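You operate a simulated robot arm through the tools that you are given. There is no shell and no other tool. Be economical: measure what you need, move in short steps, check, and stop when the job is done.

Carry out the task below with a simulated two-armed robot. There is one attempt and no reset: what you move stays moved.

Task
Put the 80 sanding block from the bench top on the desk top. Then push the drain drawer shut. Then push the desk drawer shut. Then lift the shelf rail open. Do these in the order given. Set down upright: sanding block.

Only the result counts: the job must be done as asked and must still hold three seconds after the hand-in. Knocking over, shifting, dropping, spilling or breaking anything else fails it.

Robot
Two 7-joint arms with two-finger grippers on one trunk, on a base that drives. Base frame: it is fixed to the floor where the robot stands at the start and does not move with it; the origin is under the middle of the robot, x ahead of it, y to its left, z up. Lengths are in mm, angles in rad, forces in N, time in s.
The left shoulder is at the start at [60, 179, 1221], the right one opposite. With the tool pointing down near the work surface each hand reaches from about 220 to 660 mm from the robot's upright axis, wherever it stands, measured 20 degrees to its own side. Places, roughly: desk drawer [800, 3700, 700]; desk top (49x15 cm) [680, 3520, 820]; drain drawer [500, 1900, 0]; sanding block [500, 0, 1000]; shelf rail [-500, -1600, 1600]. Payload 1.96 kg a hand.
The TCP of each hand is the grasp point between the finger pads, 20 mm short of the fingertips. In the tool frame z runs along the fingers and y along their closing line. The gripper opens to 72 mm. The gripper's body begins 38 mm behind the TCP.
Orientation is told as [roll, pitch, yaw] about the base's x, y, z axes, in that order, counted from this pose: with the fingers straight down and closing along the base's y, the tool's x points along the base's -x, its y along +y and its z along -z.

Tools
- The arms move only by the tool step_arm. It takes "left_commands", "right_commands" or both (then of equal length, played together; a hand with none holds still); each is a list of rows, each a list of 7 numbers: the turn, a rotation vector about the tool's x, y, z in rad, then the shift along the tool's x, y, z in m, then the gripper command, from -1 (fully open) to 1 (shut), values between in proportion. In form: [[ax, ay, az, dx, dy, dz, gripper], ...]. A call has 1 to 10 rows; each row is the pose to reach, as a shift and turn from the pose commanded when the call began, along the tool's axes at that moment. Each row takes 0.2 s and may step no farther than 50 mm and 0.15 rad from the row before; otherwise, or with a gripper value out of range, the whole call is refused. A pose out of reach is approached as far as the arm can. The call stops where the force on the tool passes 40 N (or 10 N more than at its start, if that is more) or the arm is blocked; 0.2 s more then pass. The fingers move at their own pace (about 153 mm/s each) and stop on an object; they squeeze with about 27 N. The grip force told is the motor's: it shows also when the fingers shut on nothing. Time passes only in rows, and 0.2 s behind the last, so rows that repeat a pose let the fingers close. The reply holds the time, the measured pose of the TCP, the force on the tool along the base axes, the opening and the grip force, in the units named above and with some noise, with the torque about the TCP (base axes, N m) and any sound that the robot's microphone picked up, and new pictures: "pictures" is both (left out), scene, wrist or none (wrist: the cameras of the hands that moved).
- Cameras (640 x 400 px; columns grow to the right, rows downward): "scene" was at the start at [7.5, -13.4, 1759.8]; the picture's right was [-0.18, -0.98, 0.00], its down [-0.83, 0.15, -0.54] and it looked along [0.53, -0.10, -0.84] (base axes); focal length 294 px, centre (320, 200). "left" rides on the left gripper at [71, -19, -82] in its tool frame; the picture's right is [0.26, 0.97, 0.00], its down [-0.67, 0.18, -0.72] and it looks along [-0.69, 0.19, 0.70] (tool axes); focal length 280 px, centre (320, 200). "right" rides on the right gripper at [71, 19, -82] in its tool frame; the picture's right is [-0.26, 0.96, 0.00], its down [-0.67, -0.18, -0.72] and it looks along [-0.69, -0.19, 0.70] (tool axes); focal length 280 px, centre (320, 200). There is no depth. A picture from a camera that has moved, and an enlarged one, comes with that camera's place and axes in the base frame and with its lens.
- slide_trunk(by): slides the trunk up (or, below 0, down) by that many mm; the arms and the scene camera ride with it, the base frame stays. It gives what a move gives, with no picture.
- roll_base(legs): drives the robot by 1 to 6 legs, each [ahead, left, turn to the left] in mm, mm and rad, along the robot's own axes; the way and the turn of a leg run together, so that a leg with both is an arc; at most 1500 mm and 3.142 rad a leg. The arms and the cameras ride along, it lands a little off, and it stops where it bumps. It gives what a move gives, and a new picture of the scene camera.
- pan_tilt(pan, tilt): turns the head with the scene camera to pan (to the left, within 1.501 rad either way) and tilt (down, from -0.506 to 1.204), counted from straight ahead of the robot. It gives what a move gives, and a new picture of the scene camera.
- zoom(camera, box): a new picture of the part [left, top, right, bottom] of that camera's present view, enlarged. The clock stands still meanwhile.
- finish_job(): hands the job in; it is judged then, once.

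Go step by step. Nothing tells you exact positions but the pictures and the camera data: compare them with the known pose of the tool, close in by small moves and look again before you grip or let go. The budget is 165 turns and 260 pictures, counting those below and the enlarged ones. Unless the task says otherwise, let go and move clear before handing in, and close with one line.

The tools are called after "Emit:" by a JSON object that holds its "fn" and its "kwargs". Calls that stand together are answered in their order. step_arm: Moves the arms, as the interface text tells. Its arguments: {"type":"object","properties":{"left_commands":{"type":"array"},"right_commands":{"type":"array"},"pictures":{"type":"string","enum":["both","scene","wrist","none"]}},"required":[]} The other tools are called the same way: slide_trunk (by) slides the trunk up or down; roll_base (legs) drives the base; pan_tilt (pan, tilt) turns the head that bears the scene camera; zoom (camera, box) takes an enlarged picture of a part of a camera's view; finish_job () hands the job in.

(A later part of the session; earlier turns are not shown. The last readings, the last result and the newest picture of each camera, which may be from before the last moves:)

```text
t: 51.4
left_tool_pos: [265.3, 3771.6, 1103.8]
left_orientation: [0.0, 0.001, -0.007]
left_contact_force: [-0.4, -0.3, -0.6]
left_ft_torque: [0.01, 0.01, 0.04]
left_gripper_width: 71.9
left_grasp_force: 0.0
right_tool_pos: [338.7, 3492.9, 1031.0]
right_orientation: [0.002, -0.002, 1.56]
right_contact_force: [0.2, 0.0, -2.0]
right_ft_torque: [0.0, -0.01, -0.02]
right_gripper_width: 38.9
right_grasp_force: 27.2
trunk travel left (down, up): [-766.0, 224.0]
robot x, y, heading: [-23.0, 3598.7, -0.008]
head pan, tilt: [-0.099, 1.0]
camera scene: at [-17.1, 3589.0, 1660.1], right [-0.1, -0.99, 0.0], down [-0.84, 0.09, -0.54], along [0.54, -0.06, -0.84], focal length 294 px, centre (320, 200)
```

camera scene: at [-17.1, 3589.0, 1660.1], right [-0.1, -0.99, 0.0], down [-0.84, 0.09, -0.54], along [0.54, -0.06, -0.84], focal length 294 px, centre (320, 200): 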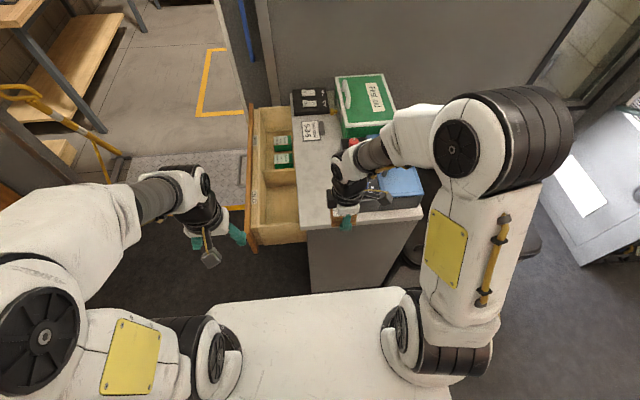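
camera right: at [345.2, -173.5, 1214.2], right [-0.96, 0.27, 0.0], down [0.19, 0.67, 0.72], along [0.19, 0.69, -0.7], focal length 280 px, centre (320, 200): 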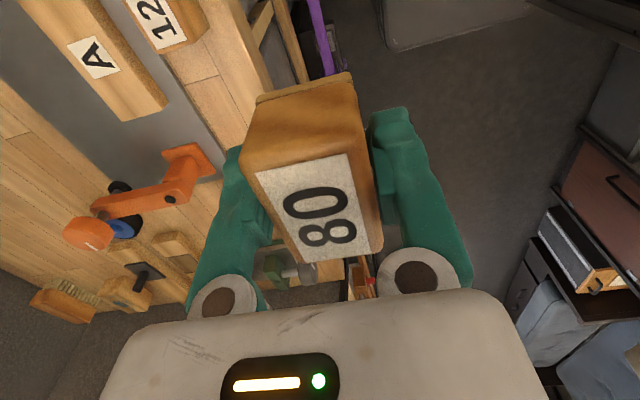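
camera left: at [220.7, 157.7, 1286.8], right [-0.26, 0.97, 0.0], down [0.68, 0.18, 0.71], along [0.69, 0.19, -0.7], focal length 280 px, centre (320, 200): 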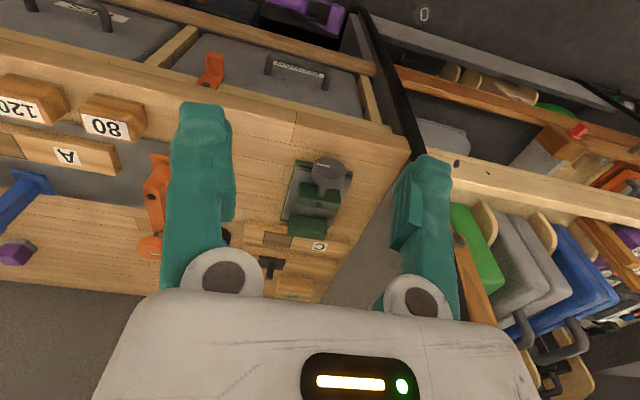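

I'll move the block out over the strip to about [530, 3532], staying at this height.

Emit:
{"fn": "step_arm", "kwargs": {"right_commands": [[0, 0, 0, -0.005, -0.008, 0, 1], [0, 0, 0, -0.01, -0.024, 0, 1], [0, 0, 0, -0.015, -0.044, 0, 1], [0, 0, 0, -0.02, -0.066, 0, 1], [0, 0, 0, -0.025, -0.088, 0, 1], [0, 0, 0, -0.03, -0.11, 0, 1], [0, 0, 0, -0.034, -0.132, 0, 1], [0, 0, 0, -0.037, -0.154, 0, 1], [0, 0, 0, -0.039, -0.176, 0, 1], [0, 0, 0, -0.039, -0.19, 0, 1]], "pictures": "both"}}

```text
t: 53.6
left_tool_pos: [265.0, 3772.0, 1104.6]
left_orientation: [0.0, 0.0, -0.005]
left_contact_force: [-0.1, 1.2, -0.7]
left_ft_torque: [-0.01, -0.01, 0.01]
left_gripper_width: 72.1
left_grasp_force: 0.0
right_tool_pos: [521.9, 3530.2, 1032.9]
right_orientation: [-0.001, -0.004, 1.561]
right_contact_force: [0.4, 0.2, -0.7]
right_ft_torque: [0.0, -0.01, -0.01]
right_gripper_width: 38.5
right_grasp_force: 27.3
right hand out of reach, approached as far as the arm can: row 10
trunk travel left (down, up): [-766.0, 224.0]
robot x, y, heading: [-27.4, 3597.3, -0.007]
head pan, tilt: [-0.099, 1.0]
camera scene: at [-17.3, 3589.9, 1660.1], right [-0.11, -0.99, 0.0], down [-0.84, 0.09, -0.54], along [0.54, -0.06, -0.84], focal length 294 px, centre (320, 200)
camera right: at [502.1, 3459.2, 1114.9], right [-0.96, 0.27, 0.0], down [0.19, 0.67, 0.72], along [0.19, 0.69, -0.7], focal length 280 px, centre (320, 200)
```

scene: 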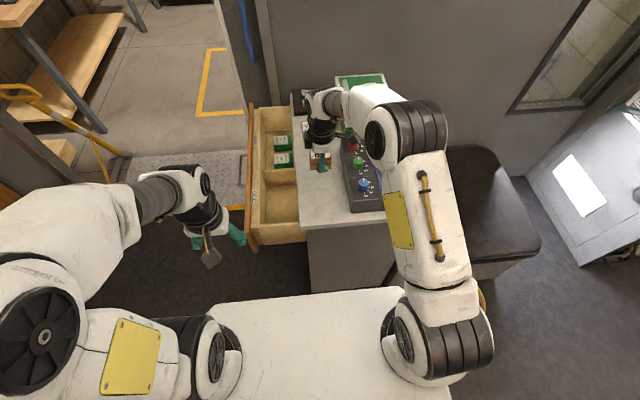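
right: 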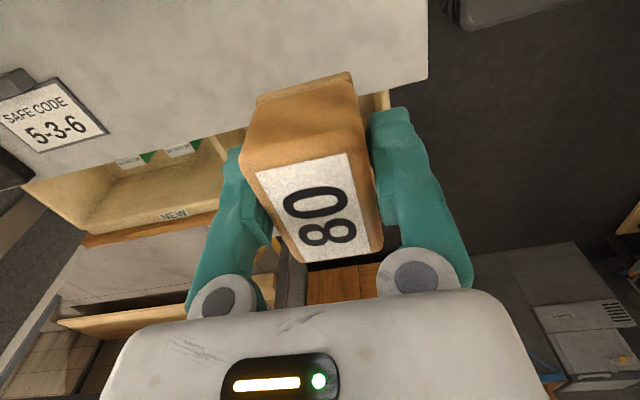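

The block is over the strip. I'll lower to about TCP z 870 and check.

Emit:
{"fn": "step_arm", "kwargs": {"right_commands": [[0, 0, 0, 0, 0, 0.008, 1], [0, 0, 0, 0, 0, 0.024, 1], [0, 0, 0, 0, 0, 0.044, 1], [0, 0, 0, 0, 0, 0.066, 1], [0, 0, 0, 0, 0, 0.088, 1], [0, 0, 0, 0, 0, 0.11, 1], [0, 0, 0, 0, 0, 0.13, 1], [0, 0, 0, 0, 0, 0.146, 1], [0, 0, 0, 0, 0, 0.158, 1], [0, 0, 0, 0, 0, 0.163, 1]], "pictures": "both"}}

```text
t: 55.8
left_tool_pos: [265.2, 3771.4, 1104.8]
left_orientation: [0.0, 0.0, -0.005]
left_contact_force: [-0.7, 0.0, -0.4]
left_ft_torque: [0.01, -0.02, -0.01]
left_gripper_width: 71.7
left_grasp_force: 0.1
right_tool_pos: [521.2, 3531.3, 868.3]
right_orientation: [0.002, -0.003, 1.561]
right_contact_force: [0.4, 0.3, -0.5]
right_ft_torque: [-0.02, 0.03, 0.02]
right_gripper_width: 39.1
right_grasp_force: 26.9
trunk travel left (down, up): [-766.0, 224.0]
robot x, y, heading: [-24.8, 3594.7, -0.005]
head pan, tilt: [-0.099, 1.0]
camera scene: at [-16.9, 3589.0, 1660.1], right [-0.11, -0.99, 0.0], down [-0.84, 0.09, -0.54], along [0.54, -0.06, -0.84], focal length 294 px, centre (320, 200)
camera right: at [501.8, 3459.2, 951.0], right [-0.96, 0.27, 0.0], down [0.19, 0.67, 0.72], along [0.19, 0.69, -0.7], focal length 280 px, centre (320, 200)
```

scene: 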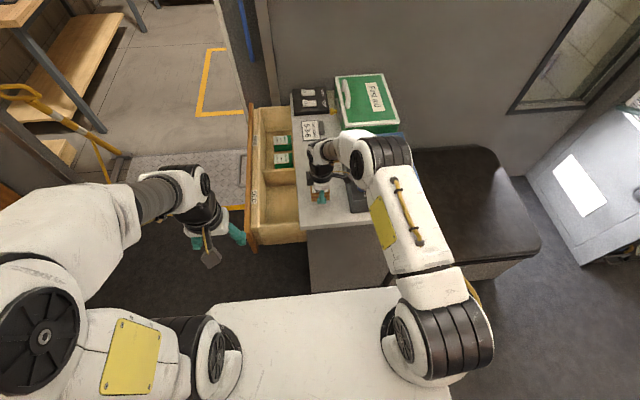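
right: 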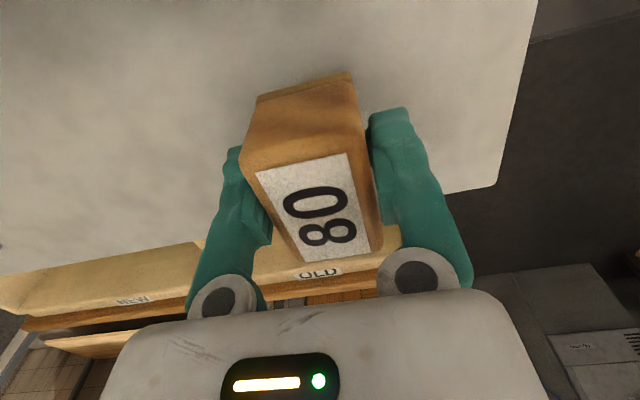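

It's close above the top. I'll go down in fine steps until the force shows contact.

Emit:
{"fn": "step_arm", "kwargs": {"right_commands": [[0, 0, 0, 0, 0, 0.003, 1], [0, 0, 0, 0, 0, 0.006, 1], [0, 0, 0, 0, 0, 0.009, 1], [0, 0, 0, 0, 0, 0.012, 1], [0, 0, 0, 0, 0, 0.014, 1]], "pictures": "wrist"}}

Emit:
{"fn": "zoom", "kwargs": {"camera": "right", "box": [220, 50, 440, 190]}}

```text
t: 57.0
left_tool_pos: [265.3, 3771.8, 1104.6]
left_orientation: [0.0, -0.002, -0.005]
left_contact_force: [-0.4, -0.3, -0.1]
left_ft_torque: [-0.01, -0.02, -0.01]
left_gripper_width: 71.9
left_grasp_force: 0.0
right_tool_pos: [521.6, 3530.3, 855.3]
right_orientation: [0.002, -0.004, 1.562]
right_contact_force: [1.2, -0.3, -0.6]
right_ft_torque: [0.0, 0.02, -0.01]
right_gripper_width: 39.2
right_grasp_force: 27.2
trunk travel left (down, up): [-766.0, 224.0]
robot x, y, heading: [-23.4, 3596.9, -0.007]
head pan, tilt: [-0.099, 1.0]
camera right: at [501.9, 3459.2, 937.0], right [-0.96, 0.27, 0.0], down [0.19, 0.67, 0.72], along [0.19, 0.69, -0.7], focal length 280 px, centre (320, 200)
```

right: 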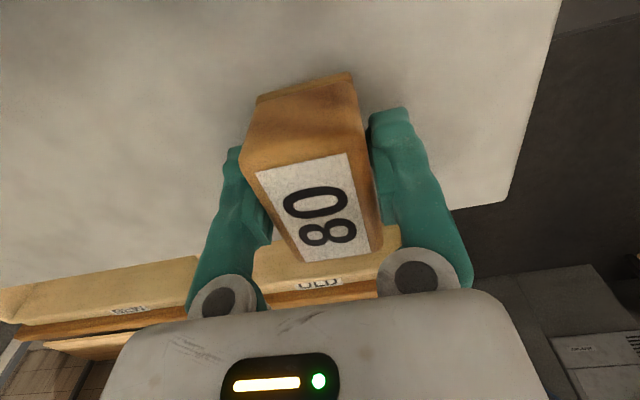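

```text
2.86 times, centred on (330, 120) of right
camera zoom: at [501.9, 3459.2, 937.0], right [-0.96, 0.27, 0.0], down [0.19, 0.67, 0.72], along [0.19, 0.69, -0.7], focal length 801 px, centre (291, 429)
```

zoom: 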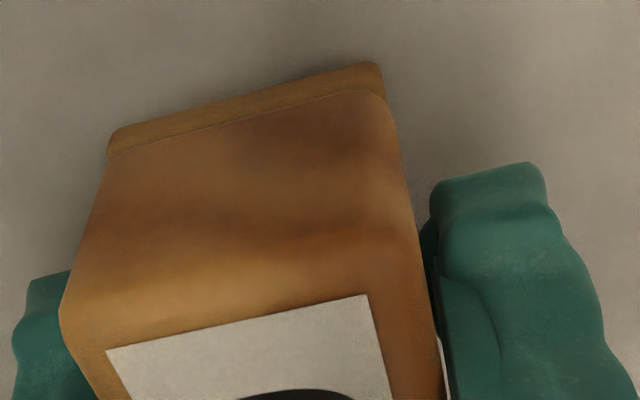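

Emit:
{"fn": "step_arm", "kwargs": {"right_commands": [[0, 0, 0, 0, 0, 0.002, 1], [0, 0, 0, 0, 0, 0.004, 1], [0, 0, 0, 0, 0, 0.006, 1], [0, 0, 0, 0, 0, 0.008, 1]], "pictures": "none"}}

```text
t: 58.0
left_tool_pos: [264.9, 3771.1, 1105.9]
left_orientation: [0.001, 0.001, -0.007]
left_contact_force: [0.0, 0.2, -0.7]
left_ft_torque: [0.03, -0.02, -0.01]
left_gripper_width: 72.0
left_grasp_force: 0.0
right_tool_pos: [520.3, 3531.2, 847.4]
right_orientation: [-0.001, -0.006, 1.56]
right_contact_force: [1.0, -0.9, 9.4]
right_ft_torque: [0.02, 0.06, 0.05]
right_gripper_width: 38.9
right_grasp_force: 27.0
trunk travel left (down, up): [-766.0, 224.0]
robot x, y, heading: [-27.7, 3600.3, -0.005]
head pan, tilt: [-0.099, 1.0]
```

The force shows contact (9 N up) at z 847, so the block rests on the desk. I'll open, then rise straight up.

Emit:
{"fn": "step_arm", "kwargs": {"right_commands": [[0, 0, 0, 0, 0, -0.0005, 0.0], [0, 0, 0, 0, 0, -0.0005, -0.3], [0, 0, 0, 0, 0, -0.0005, -0.7], [0, 0, 0, 0, 0, -0.0005, -0.7]], "pictures": "wrist"}}

```text
t: 59.0
left_tool_pos: [266.0, 3770.5, 1104.9]
left_orientation: [0.0, 0.001, -0.006]
left_contact_force: [-0.3, 0.4, -0.5]
left_ft_torque: [-0.04, -0.01, 0.01]
left_gripper_width: 71.8
left_grasp_force: 0.0
right_tool_pos: [521.3, 3529.9, 848.3]
right_orientation: [0.003, -0.004, 1.561]
right_contact_force: [-0.3, 0.8, -0.2]
right_ft_torque: [-0.01, 0.0, -0.01]
right_gripper_width: 61.0
right_grasp_force: 0.0
trunk travel left (down, up): [-766.0, 224.0]
robot x, y, heading: [-28.5, 3597.6, -0.005]
head pan, tilt: [-0.099, 1.0]
camera right: at [501.9, 3459.5, 929.6], right [-0.96, 0.27, 0.0], down [0.19, 0.67, 0.72], along [0.19, 0.69, -0.7], focal length 280 px, centre (320, 200)
```

right: 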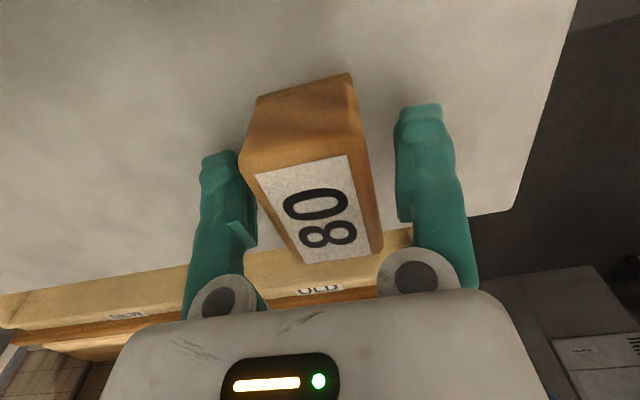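

The block stands free between the fingers. I'll rise and draw the right hand back.

Emit:
{"fn": "step_arm", "kwargs": {"right_commands": [[0, 0, 0, 0, 0, -0.02, -0.9], [0, 0, 0, 0, 0, -0.05, -0.9], [0, 0, 0, 0, 0, -0.09, -0.9], [0, 0, 0, 0, 0, -0.13, -0.9], [0, 0, 0, 0, 0, -0.17, -0.9], [0, 0, 0, 0, 0, -0.2, -0.9]], "pictures": "none"}}

Emit:
{"fn": "step_arm", "kwargs": {"right_commands": [[0, 0, 0, 0.01, 0.03, 0, -0.9], [0, 0, 0, 0.03, 0.07, 0, -0.9], [0, 0, 0, 0.05, 0.11, 0, -0.9], [0, 0, 0, 0.07, 0.15, 0, -0.9], [0, 0, 0, 0.09, 0.18, 0, -0.9]], "pictures": "scene"}}

Emit:
{"fn": "zoom", "kwargs": {"camera": "scene", "box": [230, 90, 390, 250]}}

```text
t: 60.4
left_tool_pos: [264.6, 3772.5, 1104.3]
left_orientation: [0.0, -0.001, -0.004]
left_contact_force: [-0.3, 0.9, -0.1]
left_ft_torque: [-0.03, 0.0, 0.0]
left_gripper_width: 71.8
left_grasp_force: 0.1
right_tool_pos: [520.0, 3532.4, 1037.4]
right_orientation: [0.002, -0.003, 1.56]
right_contact_force: [0.0, 0.1, -0.7]
right_ft_torque: [0.01, 0.0, -0.02]
right_gripper_width: 68.5
right_grasp_force: 0.1
right hand out of reach, approached as far as the arm can: row 6
trunk travel left (down, up): [-766.0, 224.0]
robot x, y, heading: [-26.2, 3591.2, -0.006]
head pan, tilt: [-0.099, 1.0]
```

```text
t: 61.6
left_tool_pos: [266.1, 3770.8, 1104.2]
left_orientation: [-0.001, -0.001, -0.005]
left_contact_force: [-0.4, -0.8, -1.5]
left_ft_torque: [0.01, -0.03, -0.01]
left_gripper_width: 71.8
left_grasp_force: 0.1
right_tool_pos: [338.8, 3441.4, 1037.5]
right_orientation: [0.001, -0.006, 1.561]
right_contact_force: [0.3, -0.7, 0.3]
right_ft_torque: [0.0, 0.03, 0.04]
right_gripper_width: 68.4
right_grasp_force: 0.0
trunk travel left (down, up): [-766.0, 224.0]
robot x, y, heading: [-25.9, 3597.9, -0.007]
head pan, tilt: [-0.099, 1.0]
camera scene: at [-18.3, 3588.4, 1660.1], right [-0.11, -0.99, 0.0], down [-0.84, 0.09, -0.54], along [0.54, -0.06, -0.84], focal length 294 px, centre (320, 200)
```

scene: 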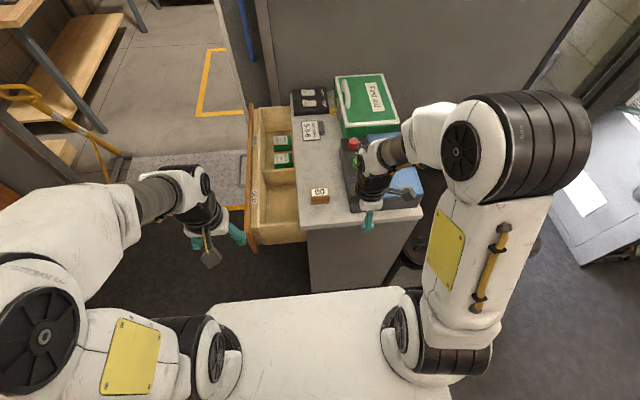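

```text
2.50 times, centred on (310, 170) of scene
camera zoom: at [-18.3, 3588.4, 1660.1], right [-0.11, -0.99, 0.0], down [-0.84, 0.09, -0.54], along [0.54, -0.06, -0.84], focal length 735 px, centre (345, 275)
```

zoom: 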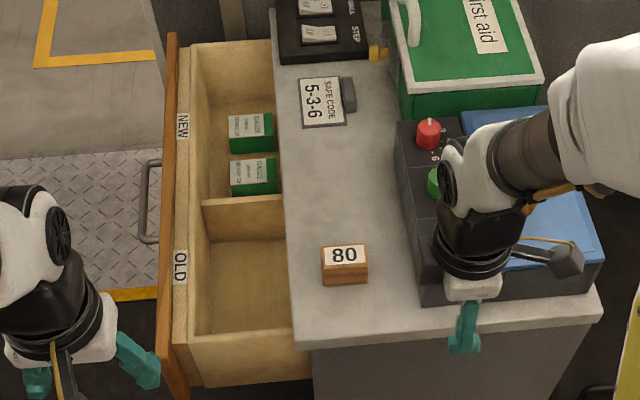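

The 80 block stands on the desk top. Next in order is the drain drawer near [500, 1900, 0], so I'll back out and drive there.

Emit:
{"fn": "roll_base", "kwargs": {"legs": [[-220, 0, 0.006], [0, -850, 0], [0, -850, 0]]}}

Emit:
{"fn": "pan_tilt", "kwargs": {"pan": 0.0, "tilt": 0.95}}

Emit:
{"fn": "zoom", "kwargs": {"camera": "scene", "box": [230, 130, 470, 280]}}

```text
t: 71.5
left_tool_pos: [48.1, 2073.9, 1105.5]
left_orientation: [0.001, -0.001, 0.008]
left_contact_force: [-0.4, -0.1, -0.5]
left_ft_torque: [0.0, 0.05, 0.01]
left_gripper_width: 71.8
left_grasp_force: 0.0
right_tool_pos: [128.3, 1744.3, 1038.7]
right_orientation: [0.002, -0.004, 1.573]
right_contact_force: [-0.4, 0.6, 0.4]
right_ft_torque: [-0.02, -0.01, 0.02]
right_gripper_width: 68.5
right_grasp_force: 0.0
trunk travel left (down, up): [-766.0, 224.0]
robot x, y, heading: [-243.4, 1891.8, 0.006]
head pan, tilt: [-0.099, 1.0]
camera scene: at [-232.1, 1886.6, 1660.1], right [-0.09, -1.0, 0.0], down [-0.84, 0.08, -0.54], along [0.54, -0.05, -0.84], focal length 294 px, centre (320, 200)
```

scene: 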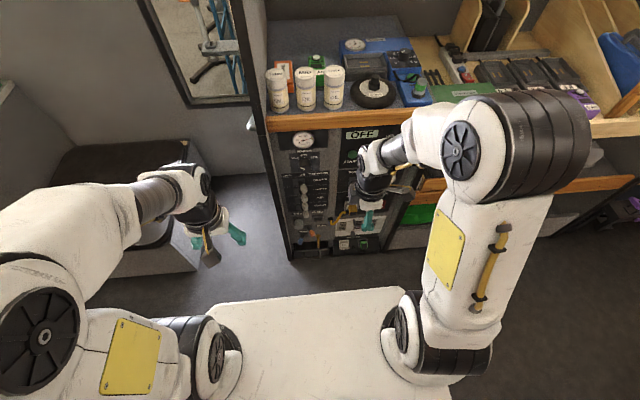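

```text
t: 72.2
left_tool_pos: [47.6, 2071.4, 1104.2]
left_orientation: [0.0, 0.002, 0.01]
left_contact_force: [-0.2, 0.8, -0.3]
left_ft_torque: [0.02, -0.01, -0.01]
left_gripper_width: 72.1
left_grasp_force: 0.1
right_tool_pos: [127.3, 1743.1, 1037.0]
right_orientation: [0.001, -0.004, 1.573]
right_contact_force: [0.3, -0.9, 0.1]
right_ft_torque: [0.05, 0.02, 0.01]
right_gripper_width: 68.5
right_grasp_force: 0.1
trunk travel left (down, up): [-766.0, 224.0]
robot x, y, heading: [-239.1, 1892.3, 0.009]
head pan, tilt: [0.0, 0.949]
camera scene: at [-228.7, 1893.0, 1663.7], right [0.01, -1.0, 0.0], down [-0.81, -0.01, -0.58], along [0.58, 0.0, -0.81], focal length 294 px, centre (320, 200)
```

scene: 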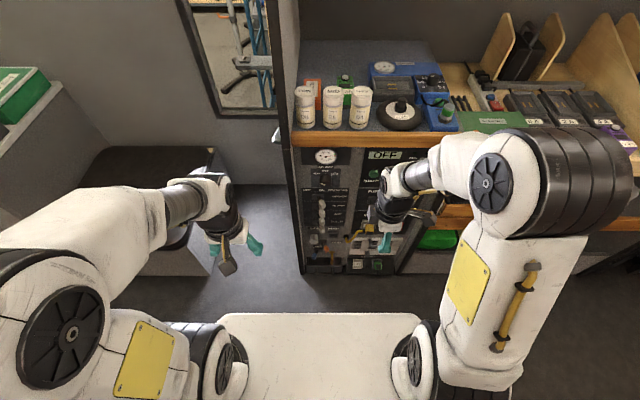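

```text
2.67 times, centred on (350, 205) of scene
camera zoom: at [-228.7, 1893.0, 1663.7], right [0.01, -1.0, 0.0], down [-0.81, -0.01, -0.58], along [0.58, 0.0, -0.81], focal length 784 px, centre (240, 187)
```

zoom: 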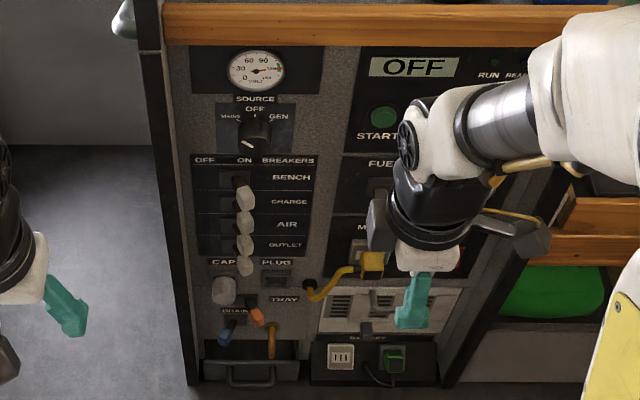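

The drain tray is the small low drawer with a handle at about [415, 1870, 70], under the "DRAIN TRAY" label. I'll lower the trunk partway and look closely.

Emit:
{"fn": "slide_trunk", "kwargs": {"by": -450}}

Emit:
{"fn": "pan_tilt", "kwargs": {"pan": 0.0, "tilt": 0.85}}

Emit:
{"fn": "zoom", "kwargs": {"camera": "scene", "box": [260, 180, 420, 280]}}

```text
refused: -450 is not a number from -400 to 400
```

```text
t: 72.9
left_tool_pos: [48.2, 2072.8, 1104.9]
left_orientation: [-0.001, 0.001, 0.009]
left_contact_force: [-0.6, -0.3, 0.1]
left_ft_torque: [0.01, -0.03, -0.02]
left_gripper_width: 71.8
left_grasp_force: 0.0
right_tool_pos: [127.0, 1744.7, 1038.2]
right_orientation: [0.003, -0.004, 1.575]
right_contact_force: [-0.3, 0.2, 0.2]
right_ft_torque: [-0.03, -0.01, 0.0]
right_gripper_width: 68.6
right_grasp_force: 0.0
trunk travel left (down, up): [-766.0, 224.0]
robot x, y, heading: [-241.0, 1893.9, 0.011]
head pan, tilt: [0.0, 0.85]
camera scene: at [-223.3, 1893.4, 1671.2], right [0.01, -1.0, 0.0], down [-0.75, -0.01, -0.66], along [0.66, 0.01, -0.75], focal length 294 px, centre (320, 200)
```

scene: 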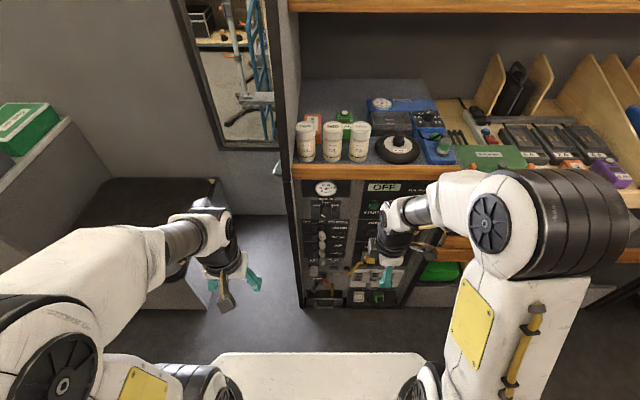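

```text
4.00 times, centred on (340, 230) of scene
camera zoom: at [-223.3, 1893.4, 1671.2], right [0.01, -1.0, 0.0], down [-0.75, -0.01, -0.66], along [0.66, 0.01, -0.75], focal length 1176 px, centre (240, 80)
```

zoom: 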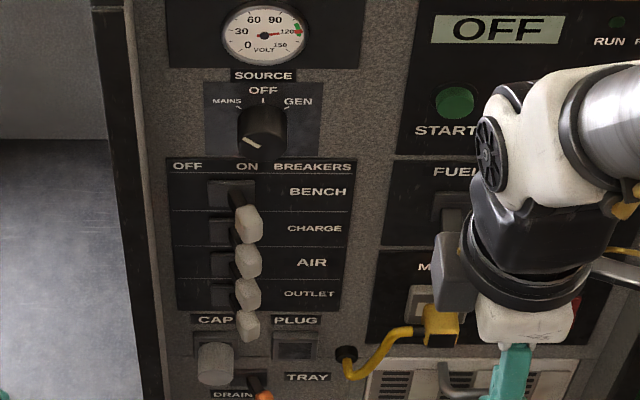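

I'll lower in two parts and shift right so the left arm (camera behind the hand) faces the tray.

Emit:
{"fn": "roll_base", "kwargs": {"legs": [[0, -160, -0.01]]}}

Emit:
{"fn": "slide_trunk", "kwargs": {"by": -400}}

Emit:
{"fn": "pan_tilt", "kwargs": {"pan": 0.2, "tilt": 0.85}}

Emit:
{"fn": "zoom", "kwargs": {"camera": "scene", "box": [240, 100, 440, 225]}}

```text
t: 74.3
left_tool_pos: [49.6, 1911.1, 1104.9]
left_orientation: [-0.002, -0.001, -0.002]
left_contact_force: [0.0, 0.2, 0.3]
left_ft_torque: [0.03, -0.01, 0.02]
left_gripper_width: 71.9
left_grasp_force: 0.0
right_tool_pos: [125.8, 1581.0, 1038.7]
right_orientation: [0.002, -0.003, 1.565]
right_contact_force: [1.1, 0.9, -0.2]
right_ft_torque: [0.02, -0.01, 0.01]
right_gripper_width: 68.3
right_grasp_force: 0.1
trunk travel left (down, up): [-766.0, 224.0]
robot x, y, heading: [-239.6, 1735.5, 0.001]
head pan, tilt: [0.0, 0.85]
camera scene: at [-222.8, 1734.4, 1671.2], right [0.0, -1.0, 0.0], down [-0.75, 0.0, -0.66], along [0.66, 0.0, -0.75], focal length 294 px, centre (320, 200)
```

scene: 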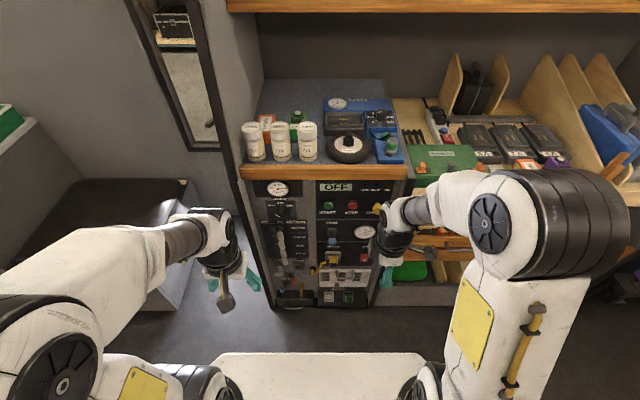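

```text
t: 78.1
left_tool_pos: [50.3, 1910.2, 705.0]
left_orientation: [0.0, -0.001, -0.002]
left_contact_force: [-0.4, -0.1, 0.0]
left_ft_torque: [-0.01, 0.01, 0.02]
left_gripper_width: 71.6
left_grasp_force: 0.1
right_tool_pos: [127.3, 1580.5, 637.6]
right_orientation: [0.002, -0.005, 1.567]
right_contact_force: [0.7, 0.1, -0.2]
right_ft_torque: [0.01, -0.01, -0.02]
right_gripper_width: 68.2
right_grasp_force: 0.0
trunk travel left (down, up): [-366.0, 624.0]
robot x, y, heading: [-244.8, 1732.2, -0.007]
head pan, tilt: [0.0, 0.85]
```

```text
t: 78.8
left_tool_pos: [49.6, 1909.2, 705.1]
left_orientation: [0.001, -0.001, -0.001]
left_contact_force: [0.5, -0.3, 0.1]
left_ft_torque: [-0.02, 0.0, 0.0]
left_gripper_width: 71.8
left_grasp_force: 0.1
right_tool_pos: [125.6, 1581.1, 637.9]
right_orientation: [0.001, -0.004, 1.567]
right_contact_force: [-0.4, 0.2, -0.2]
right_ft_torque: [-0.03, 0.0, 0.01]
right_gripper_width: 68.5
right_grasp_force: 0.0
trunk travel left (down, up): [-366.0, 624.0]
robot x, y, heading: [-239.6, 1734.6, 0.0]
head pan, tilt: [0.201, 0.85]
camera scene: at [-224.3, 1748.6, 1271.2], right [0.2, -0.98, 0.0], down [-0.74, -0.15, -0.66], along [0.65, 0.13, -0.75], focal length 294 px, centre (320, 200)
```

scene: 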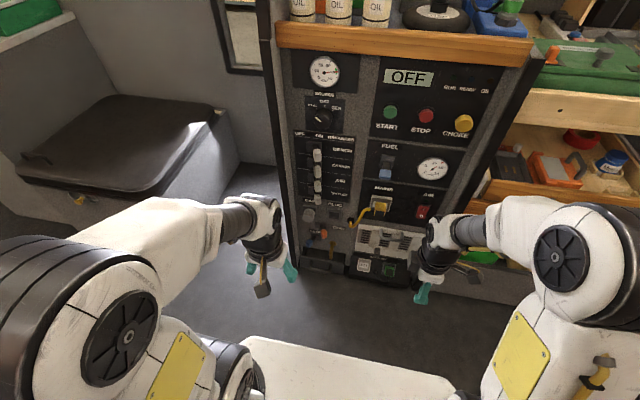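

```text
3.20 times, centred on (340, 162) of scene
camera zoom: at [-224.3, 1748.6, 1271.2], right [0.2, -0.98, 0.0], down [-0.74, -0.15, -0.66], along [0.65, 0.13, -0.75], focal length 940 px, centre (256, 320)
```

zoom: 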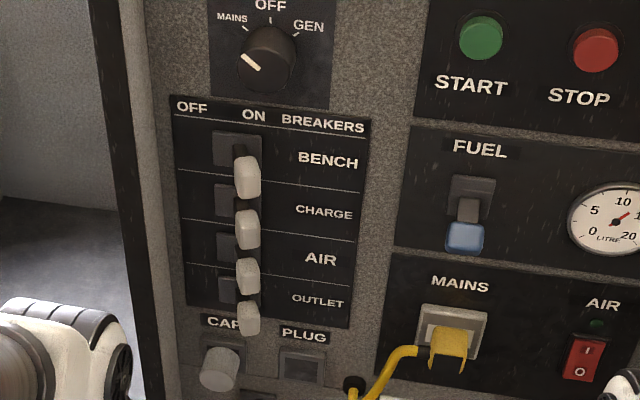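

Emit:
{"fn": "zoom", "kwargs": {"camera": "scene", "box": [280, 190, 440, 290]}}

Emit:
{"fn": "zoom", "kwargs": {"camera": "left", "box": [0, 0, 640, 400]}}

```text
4.00 times, centred on (360, 240) of scene
camera zoom: at [-224.3, 1748.6, 1271.2], right [0.2, -0.98, 0.0], down [-0.74, -0.15, -0.66], along [0.65, 0.13, -0.75], focal length 1176 px, centre (160, 40)
```

zoom: 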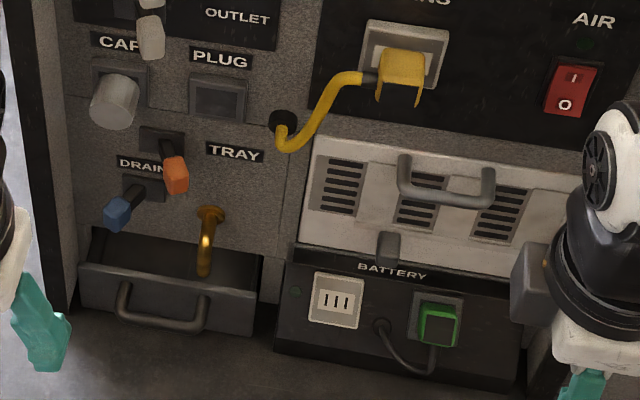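

```text
1.00 times, centred on (320, 200) of left (not enlarged: the box is as wide or as high as the picture)
camera zoom: at [-20.2, 1890.1, 787.2], right [-0.26, 0.97, 0.0], down [0.67, 0.18, 0.72], along [0.69, 0.19, -0.7], focal length 280 px, centre (320, 200)
```

zoom: 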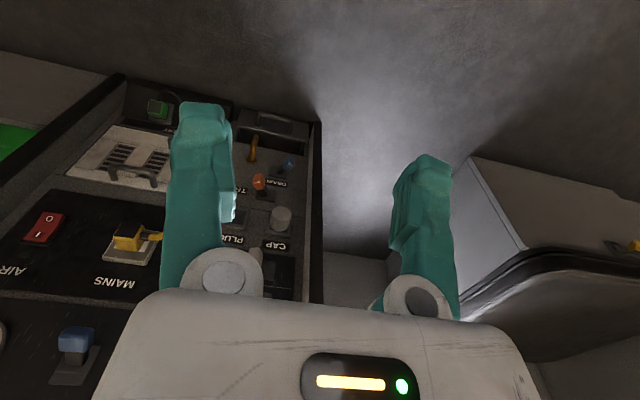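

The tray's front plate with its handle is open by several cm below the drain valves. I'll push the left hand forward and lower the trunk for a more level view to fix its distance.

Emit:
{"fn": "step_arm", "kwargs": {"left_commands": [[0, 0, 0, -0.03, 0, 0, 1], [0, 0, 0, -0.07, 0, 0, 1], [0, 0, 0, -0.11, 0, 0, 1], [0, 0, 0, -0.14, 0, 0, 1]], "right_commands": [[0, 0, 0, 0, 0, -0.02, -0.9], [0, 0, 0, 0, 0, -0.05, -0.9], [0, 0, 0, 0, 0, -0.08, -0.9], [0, 0, 0, 0, 0, -0.1, -0.9]], "pictures": "none"}}

Emit:
{"fn": "slide_trunk", "kwargs": {"by": -300}}

Emit:
{"fn": "pan_tilt", "kwargs": {"pan": 0.2, "tilt": 0.85}}

Emit:
{"fn": "zoom", "kwargs": {"camera": "left", "box": [0, 0, 640, 400]}}

```text
t: 79.8
left_tool_pos: [191.4, 1909.5, 704.7]
left_orientation: [0.0, 0.0, -0.001]
left_contact_force: [-0.1, -0.4, 0.3]
left_ft_torque: [-0.04, 0.02, 0.01]
left_gripper_width: 0.0
left_grasp_force: 26.9
right_tool_pos: [126.7, 1580.9, 737.4]
right_orientation: [0.001, -0.005, 1.566]
right_contact_force: [-0.2, 0.3, 0.0]
right_ft_torque: [0.01, 0.01, -0.03]
right_gripper_width: 68.3
right_grasp_force: 0.1
trunk travel left (down, up): [-366.0, 624.0]
robot x, y, heading: [-240.2, 1732.6, -0.001]
head pan, tilt: [0.201, 0.85]
```

```text
t: 82.8
left_tool_pos: [191.3, 1909.4, 404.3]
left_orientation: [0.0, 0.001, -0.003]
left_contact_force: [0.3, -0.9, 0.5]
left_ft_torque: [0.01, -0.01, 0.0]
left_gripper_width: 0.0
left_grasp_force: 27.1
right_tool_pos: [126.4, 1580.1, 437.9]
right_orientation: [0.001, -0.003, 1.567]
right_contact_force: [-0.8, 0.5, -0.4]
right_ft_torque: [0.01, 0.0, 0.01]
right_gripper_width: 68.5
right_grasp_force: 0.0
trunk travel left (down, up): [-66.0, 924.0]
robot x, y, heading: [-237.6, 1736.6, -0.005]
head pan, tilt: [0.201, 0.85]
```

```text
t: 83.5
left_tool_pos: [190.1, 1909.6, 403.8]
left_orientation: [0.001, -0.001, -0.002]
left_contact_force: [0.1, 0.3, -0.2]
left_ft_torque: [0.02, 0.0, 0.0]
left_gripper_width: 0.0
left_grasp_force: 27.2
right_tool_pos: [126.1, 1580.1, 437.3]
right_orientation: [0.001, -0.003, 1.567]
right_contact_force: [-0.5, 0.4, 0.1]
right_ft_torque: [0.0, -0.04, 0.0]
right_gripper_width: 68.7
right_grasp_force: 0.0
trunk travel left (down, up): [-66.0, 924.0]
robot x, y, heading: [-239.1, 1735.4, 0.002]
head pan, tilt: [0.201, 0.85]
camera scene: at [-224.3, 1748.7, 971.2], right [0.2, -0.98, 0.0], down [-0.74, -0.15, -0.66], along [0.65, 0.13, -0.75], focal length 294 px, centre (320, 200)
```

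scene: 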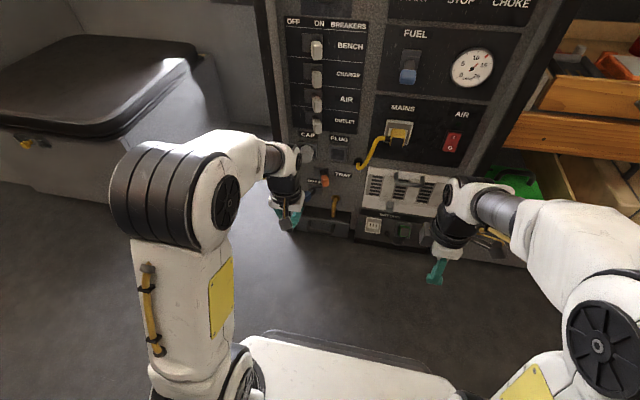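

```text
1.00 times, centred on (320, 200) of left (not enlarged: the box is as wide or as high as the picture)
camera zoom: at [120.2, 1889.6, 486.8], right [-0.26, 0.97, 0.0], down [0.67, 0.18, 0.72], along [0.69, 0.19, -0.7], focal length 280 px, centre (320, 200)
```

zoom: 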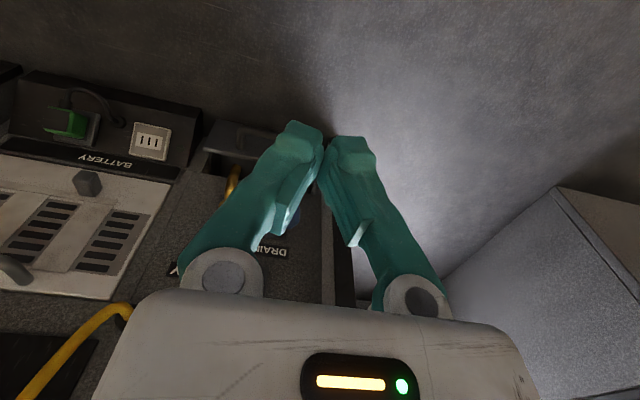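

Emit:
{"fn": "zoom", "kwargs": {"camera": "scene", "box": [270, 140, 430, 260]}}

Emit:
{"fn": "zoom", "kwargs": {"camera": "left", "box": [120, 60, 360, 220]}}

```text
3.33 times, centred on (350, 200) of scene
camera zoom: at [-224.3, 1748.7, 971.2], right [0.2, -0.98, 0.0], down [-0.74, -0.15, -0.66], along [0.65, 0.13, -0.75], focal length 980 px, centre (220, 200)
```

zoom: 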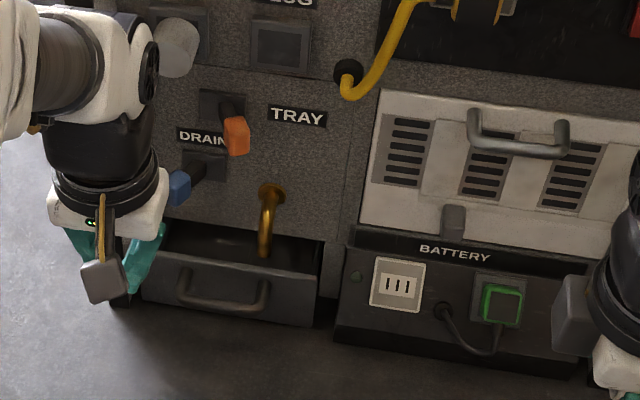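

```text
2.50 times, centred on (240, 140) of left
camera zoom: at [120.2, 1889.6, 486.8], right [-0.26, 0.97, 0.0], down [0.67, 0.18, 0.72], along [0.69, 0.19, -0.7], focal length 701 px, centre (520, 350)
```

zoom: 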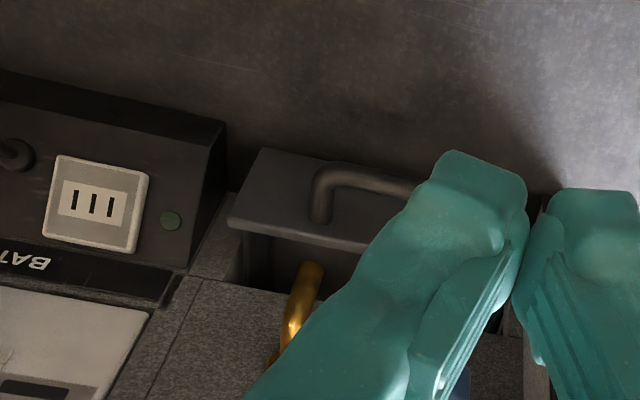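

The tray front is at about x 430, z 15–90, y 1767–1979, with its handle bar near [402, 1877, 60]; valves and a spout sit above, so I want the fingers pointing forward. I'll turn the left hand 90° about its axis first.

Emit:
{"fn": "step_arm", "kwargs": {"left_commands": [[0, 0, 0.15, 0, 0, 0, 1], [0, 0, 0.3, 0, 0, 0, 1], [0, 0, 0.45, 0, 0, 0, 1], [0, 0, 0.6, 0, 0, 0, 1], [0, 0, 0.75, 0, 0, 0, 1], [0, 0, 0.9, 0, 0, 0, 1], [0, 0, 1.05, 0, 0, 0, 1], [0, 0, 1.2, 0, 0, 0, 1], [0, 0, 1.35, 0, 0, 0, 1], [0, 0, 1.5, 0, 0, 0, 1]], "pictures": "none"}}

Emit:
{"fn": "step_arm", "kwargs": {"left_commands": [[-0.15, 0, 0, 0, 0, 0, 1], [-0.3, 0, 0, 0, 0, 0, 1], [-0.45, 0, 0, 0, 0, 0, 1], [-0.6, 0, 0, 0, 0, 0, 1], [-0.75, 0, 0, 0, 0, 0, 1], [-0.9, 0, 0, 0, 0, 0, 1], [-1.05, 0, 0, 0, 0, 0, 1], [-1.2, 0, 0, 0, 0, 0, 1]], "pictures": "scene"}}

```text
t: 85.7
left_tool_pos: [190.4, 1909.8, 404.2]
left_orientation: [-0.002, 0.0, -1.504]
left_contact_force: [1.1, 0.6, 0.2]
left_ft_torque: [0.0, -0.02, -0.02]
left_gripper_width: 0.1
left_grasp_force: 27.2
right_tool_pos: [125.7, 1580.4, 437.6]
right_orientation: [0.002, -0.003, 1.567]
right_contact_force: [-0.5, 0.2, -0.4]
right_ft_torque: [0.0, -0.04, 0.01]
right_gripper_width: 68.2
right_grasp_force: 0.0
trunk travel left (down, up): [-66.0, 924.0]
robot x, y, heading: [-237.5, 1736.6, 0.002]
head pan, tilt: [0.201, 0.85]
```

```text
t: 87.5
left_tool_pos: [184.7, 1905.4, 395.0]
left_orientation: [0.589, -0.013, -1.508]
left_contact_force: [0.9, -0.4, 0.5]
left_ft_torque: [0.02, 0.01, 0.02]
left_gripper_width: 0.0
left_grasp_force: 26.9
left hand out of reach, approached as far as the arm can: row 5, 6, 7, 8
right_tool_pos: [125.9, 1579.0, 437.7]
right_orientation: [0.001, -0.003, 1.566]
right_contact_force: [1.3, 1.0, -0.9]
right_ft_torque: [-0.01, -0.02, 0.01]
right_gripper_width: 68.4
right_grasp_force: 0.0
trunk travel left (down, up): [-66.0, 924.0]
robot x, y, heading: [-241.7, 1735.7, 0.003]
head pan, tilt: [0.201, 0.85]
camera scene: at [-224.3, 1748.7, 971.2], right [0.2, -0.98, 0.0], down [-0.74, -0.15, -0.66], along [0.65, 0.13, -0.75], focal length 294 px, centre (320, 200)
```

scene: 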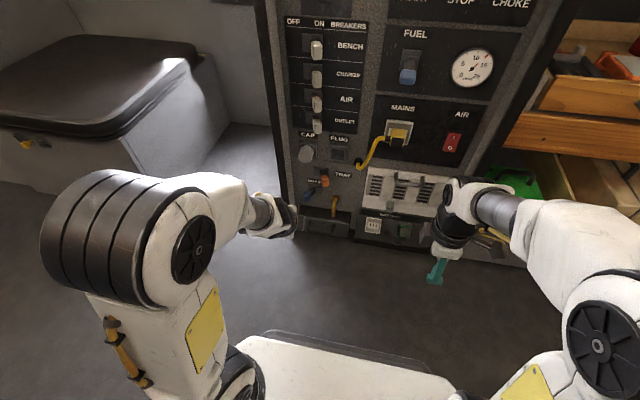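

The tilt stopped at 0.59 rad because the hand is too near the body. I'll extend forward and down while tilting further.

Emit:
{"fn": "step_arm", "kwargs": {"left_commands": [[0, 0, 0, 0, 0.012, 0.023, 1], [0, 0, 0, 0, 0.024, 0.046, 1], [-0.05, 0, 0, 0, 0.036, 0.069, 1], [-0.1, 0, 0, 0, 0.047, 0.092, 1], [-0.2, 0, 0, 0, 0.059, 0.115, 1], [-0.3, 0, 0, 0, 0.07, 0.137, 1], [-0.4, 0, 0, 0, 0.082, 0.16, 1], [-0.5, 0, 0, 0, 0.094, 0.183, 1], [-0.6, 0, 0, 0, 0.094, 0.183, 1]], "pictures": "scene"}}

```text
t: 89.5
left_tool_pos: [364.2, 1917.5, 295.6]
left_orientation: [1.193, -0.012, -1.505]
left_contact_force: [-0.4, 0.2, 0.4]
left_ft_torque: [-0.01, 0.0, -0.02]
left_gripper_width: 0.0
left_grasp_force: 27.4
right_tool_pos: [126.0, 1580.2, 438.4]
right_orientation: [0.002, -0.004, 1.566]
right_contact_force: [0.4, 0.4, -1.7]
right_ft_torque: [0.02, 0.0, 0.02]
right_gripper_width: 68.3
right_grasp_force: 0.0
trunk travel left (down, up): [-66.0, 924.0]
robot x, y, heading: [-238.4, 1731.4, -0.001]
head pan, tilt: [0.201, 0.85]
camera scene: at [-224.3, 1748.7, 971.2], right [0.2, -0.98, 0.0], down [-0.74, -0.15, -0.66], along [0.65, 0.13, -0.75], focal length 294 px, centre (320, 200)
```

scene: 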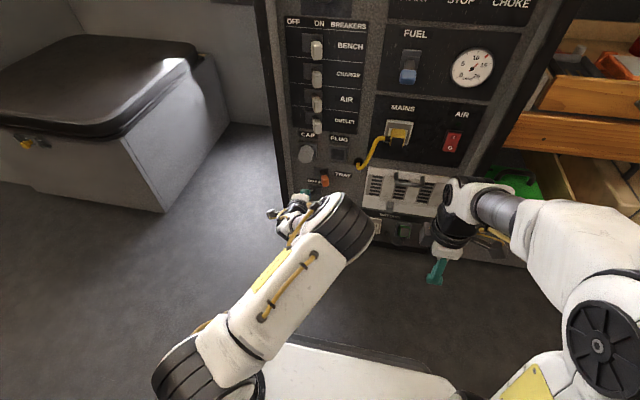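

The hand now points forward-down at [364, 1917, 296]. I'll lower it in front of the tray handle, staying about 35 mm short of it.

Emit:
{"fn": "step_arm", "kwargs": {"left_commands": [[0, 0, 0, -0.005, -0.028, 0.004, 1], [0, 0, 0, -0.01, -0.056, 0.01, 1], [0, 0, 0, -0.015, -0.084, 0.018, 1], [0, 0, 0, -0.02, -0.112, 0.026, 1], [0, 0, 0, -0.025, -0.14, 0.036, 1], [0, 0, 0, -0.03, -0.165, 0.045, 1]], "pictures": "both"}}

```text
t: 90.8
left_tool_pos: [346.4, 1882.5, 125.2]
left_orientation: [1.191, -0.013, -1.505]
left_contact_force: [0.7, -0.3, 0.1]
left_ft_torque: [0.0, -0.03, 0.01]
left_gripper_width: 0.0
left_grasp_force: 26.7
right_tool_pos: [125.9, 1580.1, 438.6]
right_orientation: [0.001, -0.003, 1.566]
right_contact_force: [-0.3, 0.5, 0.1]
right_ft_torque: [-0.04, -0.02, -0.02]
right_gripper_width: 68.4
right_grasp_force: 0.2
trunk travel left (down, up): [-66.0, 924.0]
robot x, y, heading: [-238.7, 1734.2, -0.004]
head pan, tilt: [0.201, 0.85]
camera scene: at [-224.4, 1748.6, 971.2], right [0.2, -0.98, 0.0], down [-0.74, -0.15, -0.66], along [0.65, 0.13, -0.75], focal length 294 px, centre (320, 200)
camera left: at [259.4, 1948.0, 138.1], right [0.34, 0.3, 0.89], down [-0.55, -0.71, 0.44], along [0.76, -0.64, -0.08], focal length 280 px, centre (320, 200)
```

scene: 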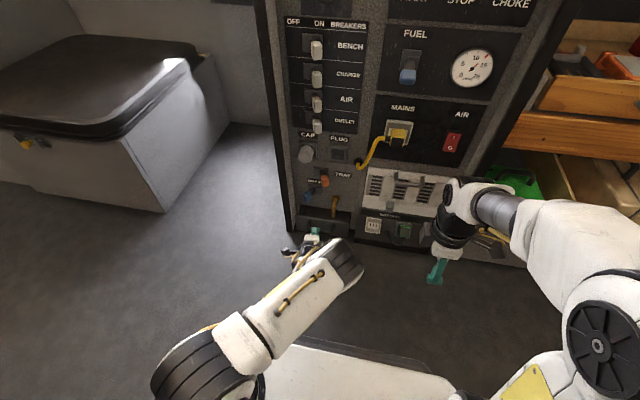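
left: 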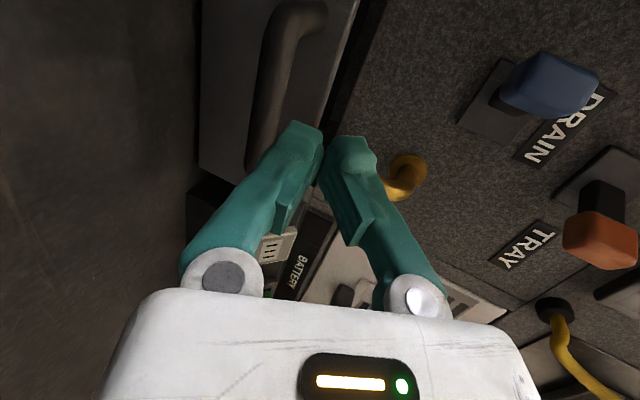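

From here the handle bar reads about z 74, y 1841–1925. I'll lower to that height and close in to just short of it.

Emit:
{"fn": "step_arm", "kwargs": {"left_commands": [[0, 0, 0, 0, -0.02, 0.008, 1], [0, 0, 0, 0, -0.041, 0.016, 1], [0, 0, 0, 0, -0.037, 0.025, 1], [0, 0, 0, 0.001, -0.033, 0.035, 1], [0, 0, 0, 0.001, -0.033, 0.035, 1]], "pictures": "both"}}

Emit:
{"fn": "zoom", "kwargs": {"camera": "scene", "box": [270, 190, 390, 265]}}

```text
t: 92.0
left_tool_pos: [366.2, 1885.5, 81.7]
left_orientation: [1.191, -0.013, -1.508]
left_contact_force: [0.2, -0.4, -0.2]
left_ft_torque: [0.01, 0.0, 0.01]
left_gripper_width: 0.0
left_grasp_force: 26.7
right_tool_pos: [125.4, 1579.6, 437.7]
right_orientation: [0.002, -0.004, 1.566]
right_contact_force: [0.0, -0.1, -0.5]
right_ft_torque: [0.03, 0.01, -0.02]
right_gripper_width: 68.5
right_grasp_force: 0.0
trunk travel left (down, up): [-66.0, 924.0]
robot x, y, heading: [-240.1, 1733.9, 0.001]
head pan, tilt: [0.201, 0.85]
camera scene: at [-224.3, 1748.7, 971.2], right [0.2, -0.98, 0.0], down [-0.74, -0.15, -0.66], along [0.65, 0.13, -0.75], focal length 294 px, centre (320, 200)
camera left: at [279.5, 1950.2, 94.3], right [0.34, 0.3, 0.89], down [-0.55, -0.71, 0.44], along [0.76, -0.64, -0.08], focal length 280 px, centre (320, 200)
```

scene: 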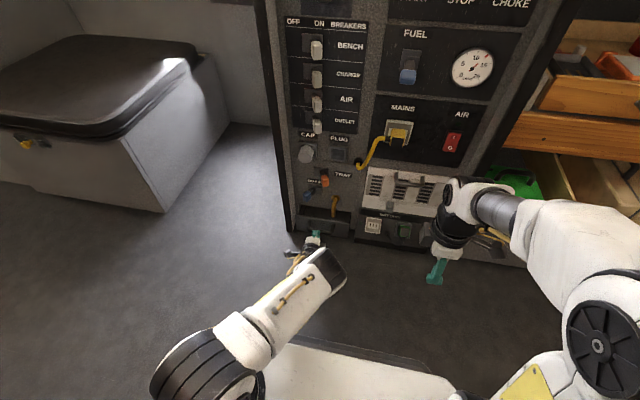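
left: 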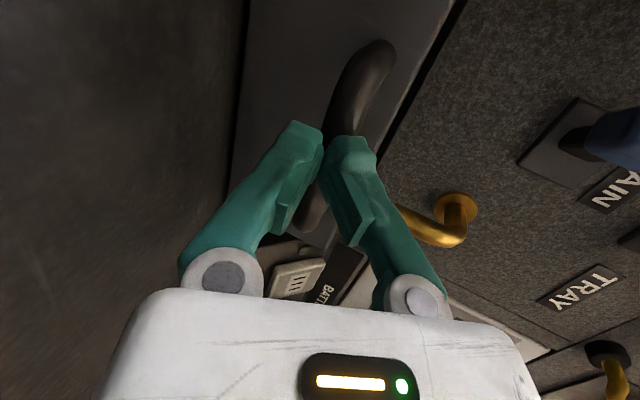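

```text
5.33 times, centred on (330, 228) of scene
camera zoom: at [-224.3, 1748.7, 971.2], right [0.2, -0.98, 0.0], down [-0.74, -0.15, -0.66], along [0.65, 0.13, -0.75], focal length 1567 px, centre (267, 53)
```

zoom: 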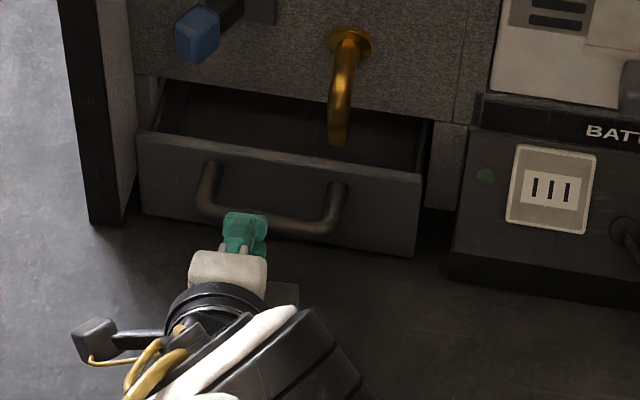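

The closed fingertips line up with the handle bar. I'll push straight forward slowly until it stops.

Emit:
{"fn": "step_arm", "kwargs": {"left_commands": [[0, 0, 0, 0, 0.0026, 0.0065, 1], [0, 0, 0, 0, 0.0052, 0.013, 1], [0, 0, 0, 0, 0.0078, 0.0195, 1], [0, 0, 0, 0.001, 0.0104, 0.026, 1], [0, 0, 0, 0.001, 0.013, 0.0325, 1], [0, 0, 0, 0.001, 0.0156, 0.039, 1]], "pictures": "both"}}

Emit:
{"fn": "zoom", "kwargs": {"camera": "scene", "box": [270, 190, 390, 265]}}

```text
t: 93.5
left_tool_pos: [409.4, 1887.4, 81.2]
left_orientation: [1.19, -0.011, -1.506]
left_contact_force: [0.5, -0.1, -0.6]
left_ft_torque: [0.02, 0.04, 0.02]
left_gripper_width: 0.0
left_grasp_force: 27.3
right_tool_pos: [126.5, 1579.1, 438.2]
right_orientation: [0.003, -0.003, 1.565]
right_contact_force: [0.4, 0.0, 0.5]
right_ft_torque: [0.02, 0.01, 0.0]
right_gripper_width: 68.4
right_grasp_force: 0.0
trunk travel left (down, up): [-66.0, 924.0]
robot x, y, heading: [-243.0, 1734.5, 0.0]
head pan, tilt: [0.201, 0.85]
camera scene: at [-224.3, 1748.7, 971.2], right [0.2, -0.98, 0.0], down [-0.74, -0.15, -0.66], along [0.65, 0.13, -0.75], focal length 294 px, centre (320, 200)
camera left: at [321.5, 1954.0, 94.8], right [0.34, 0.29, 0.89], down [-0.55, -0.71, 0.44], along [0.76, -0.64, -0.08], focal length 280 px, centre (320, 200)
```

scene: 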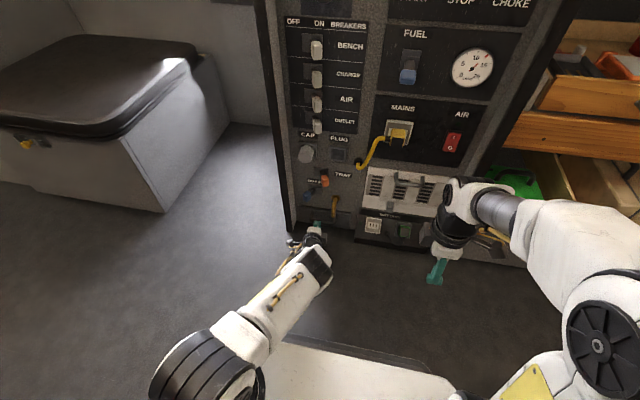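
left: 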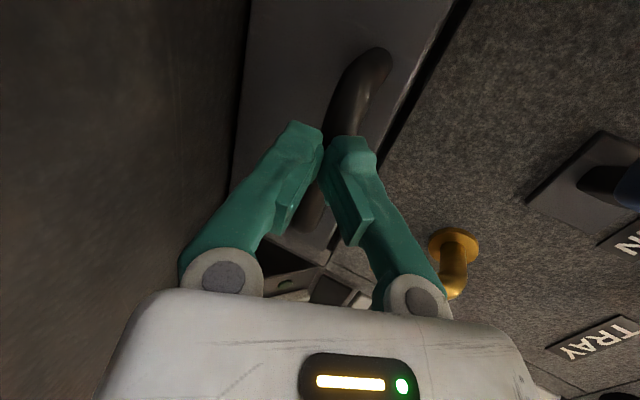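

```text
5.33 times, centred on (330, 228) of scene
camera zoom: at [-224.3, 1748.7, 971.2], right [0.2, -0.98, 0.0], down [-0.74, -0.15, -0.66], along [0.65, 0.13, -0.75], focal length 1567 px, centre (267, 53)
```

zoom: 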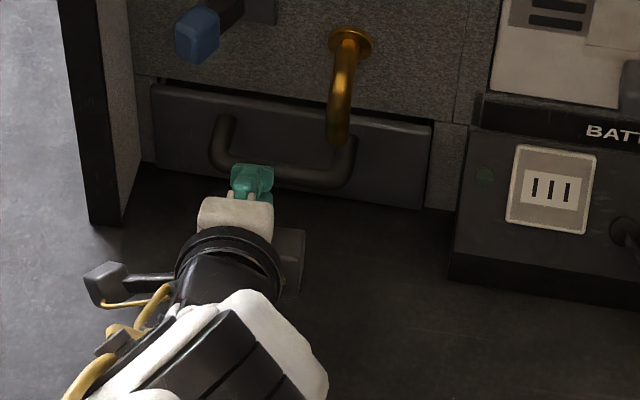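

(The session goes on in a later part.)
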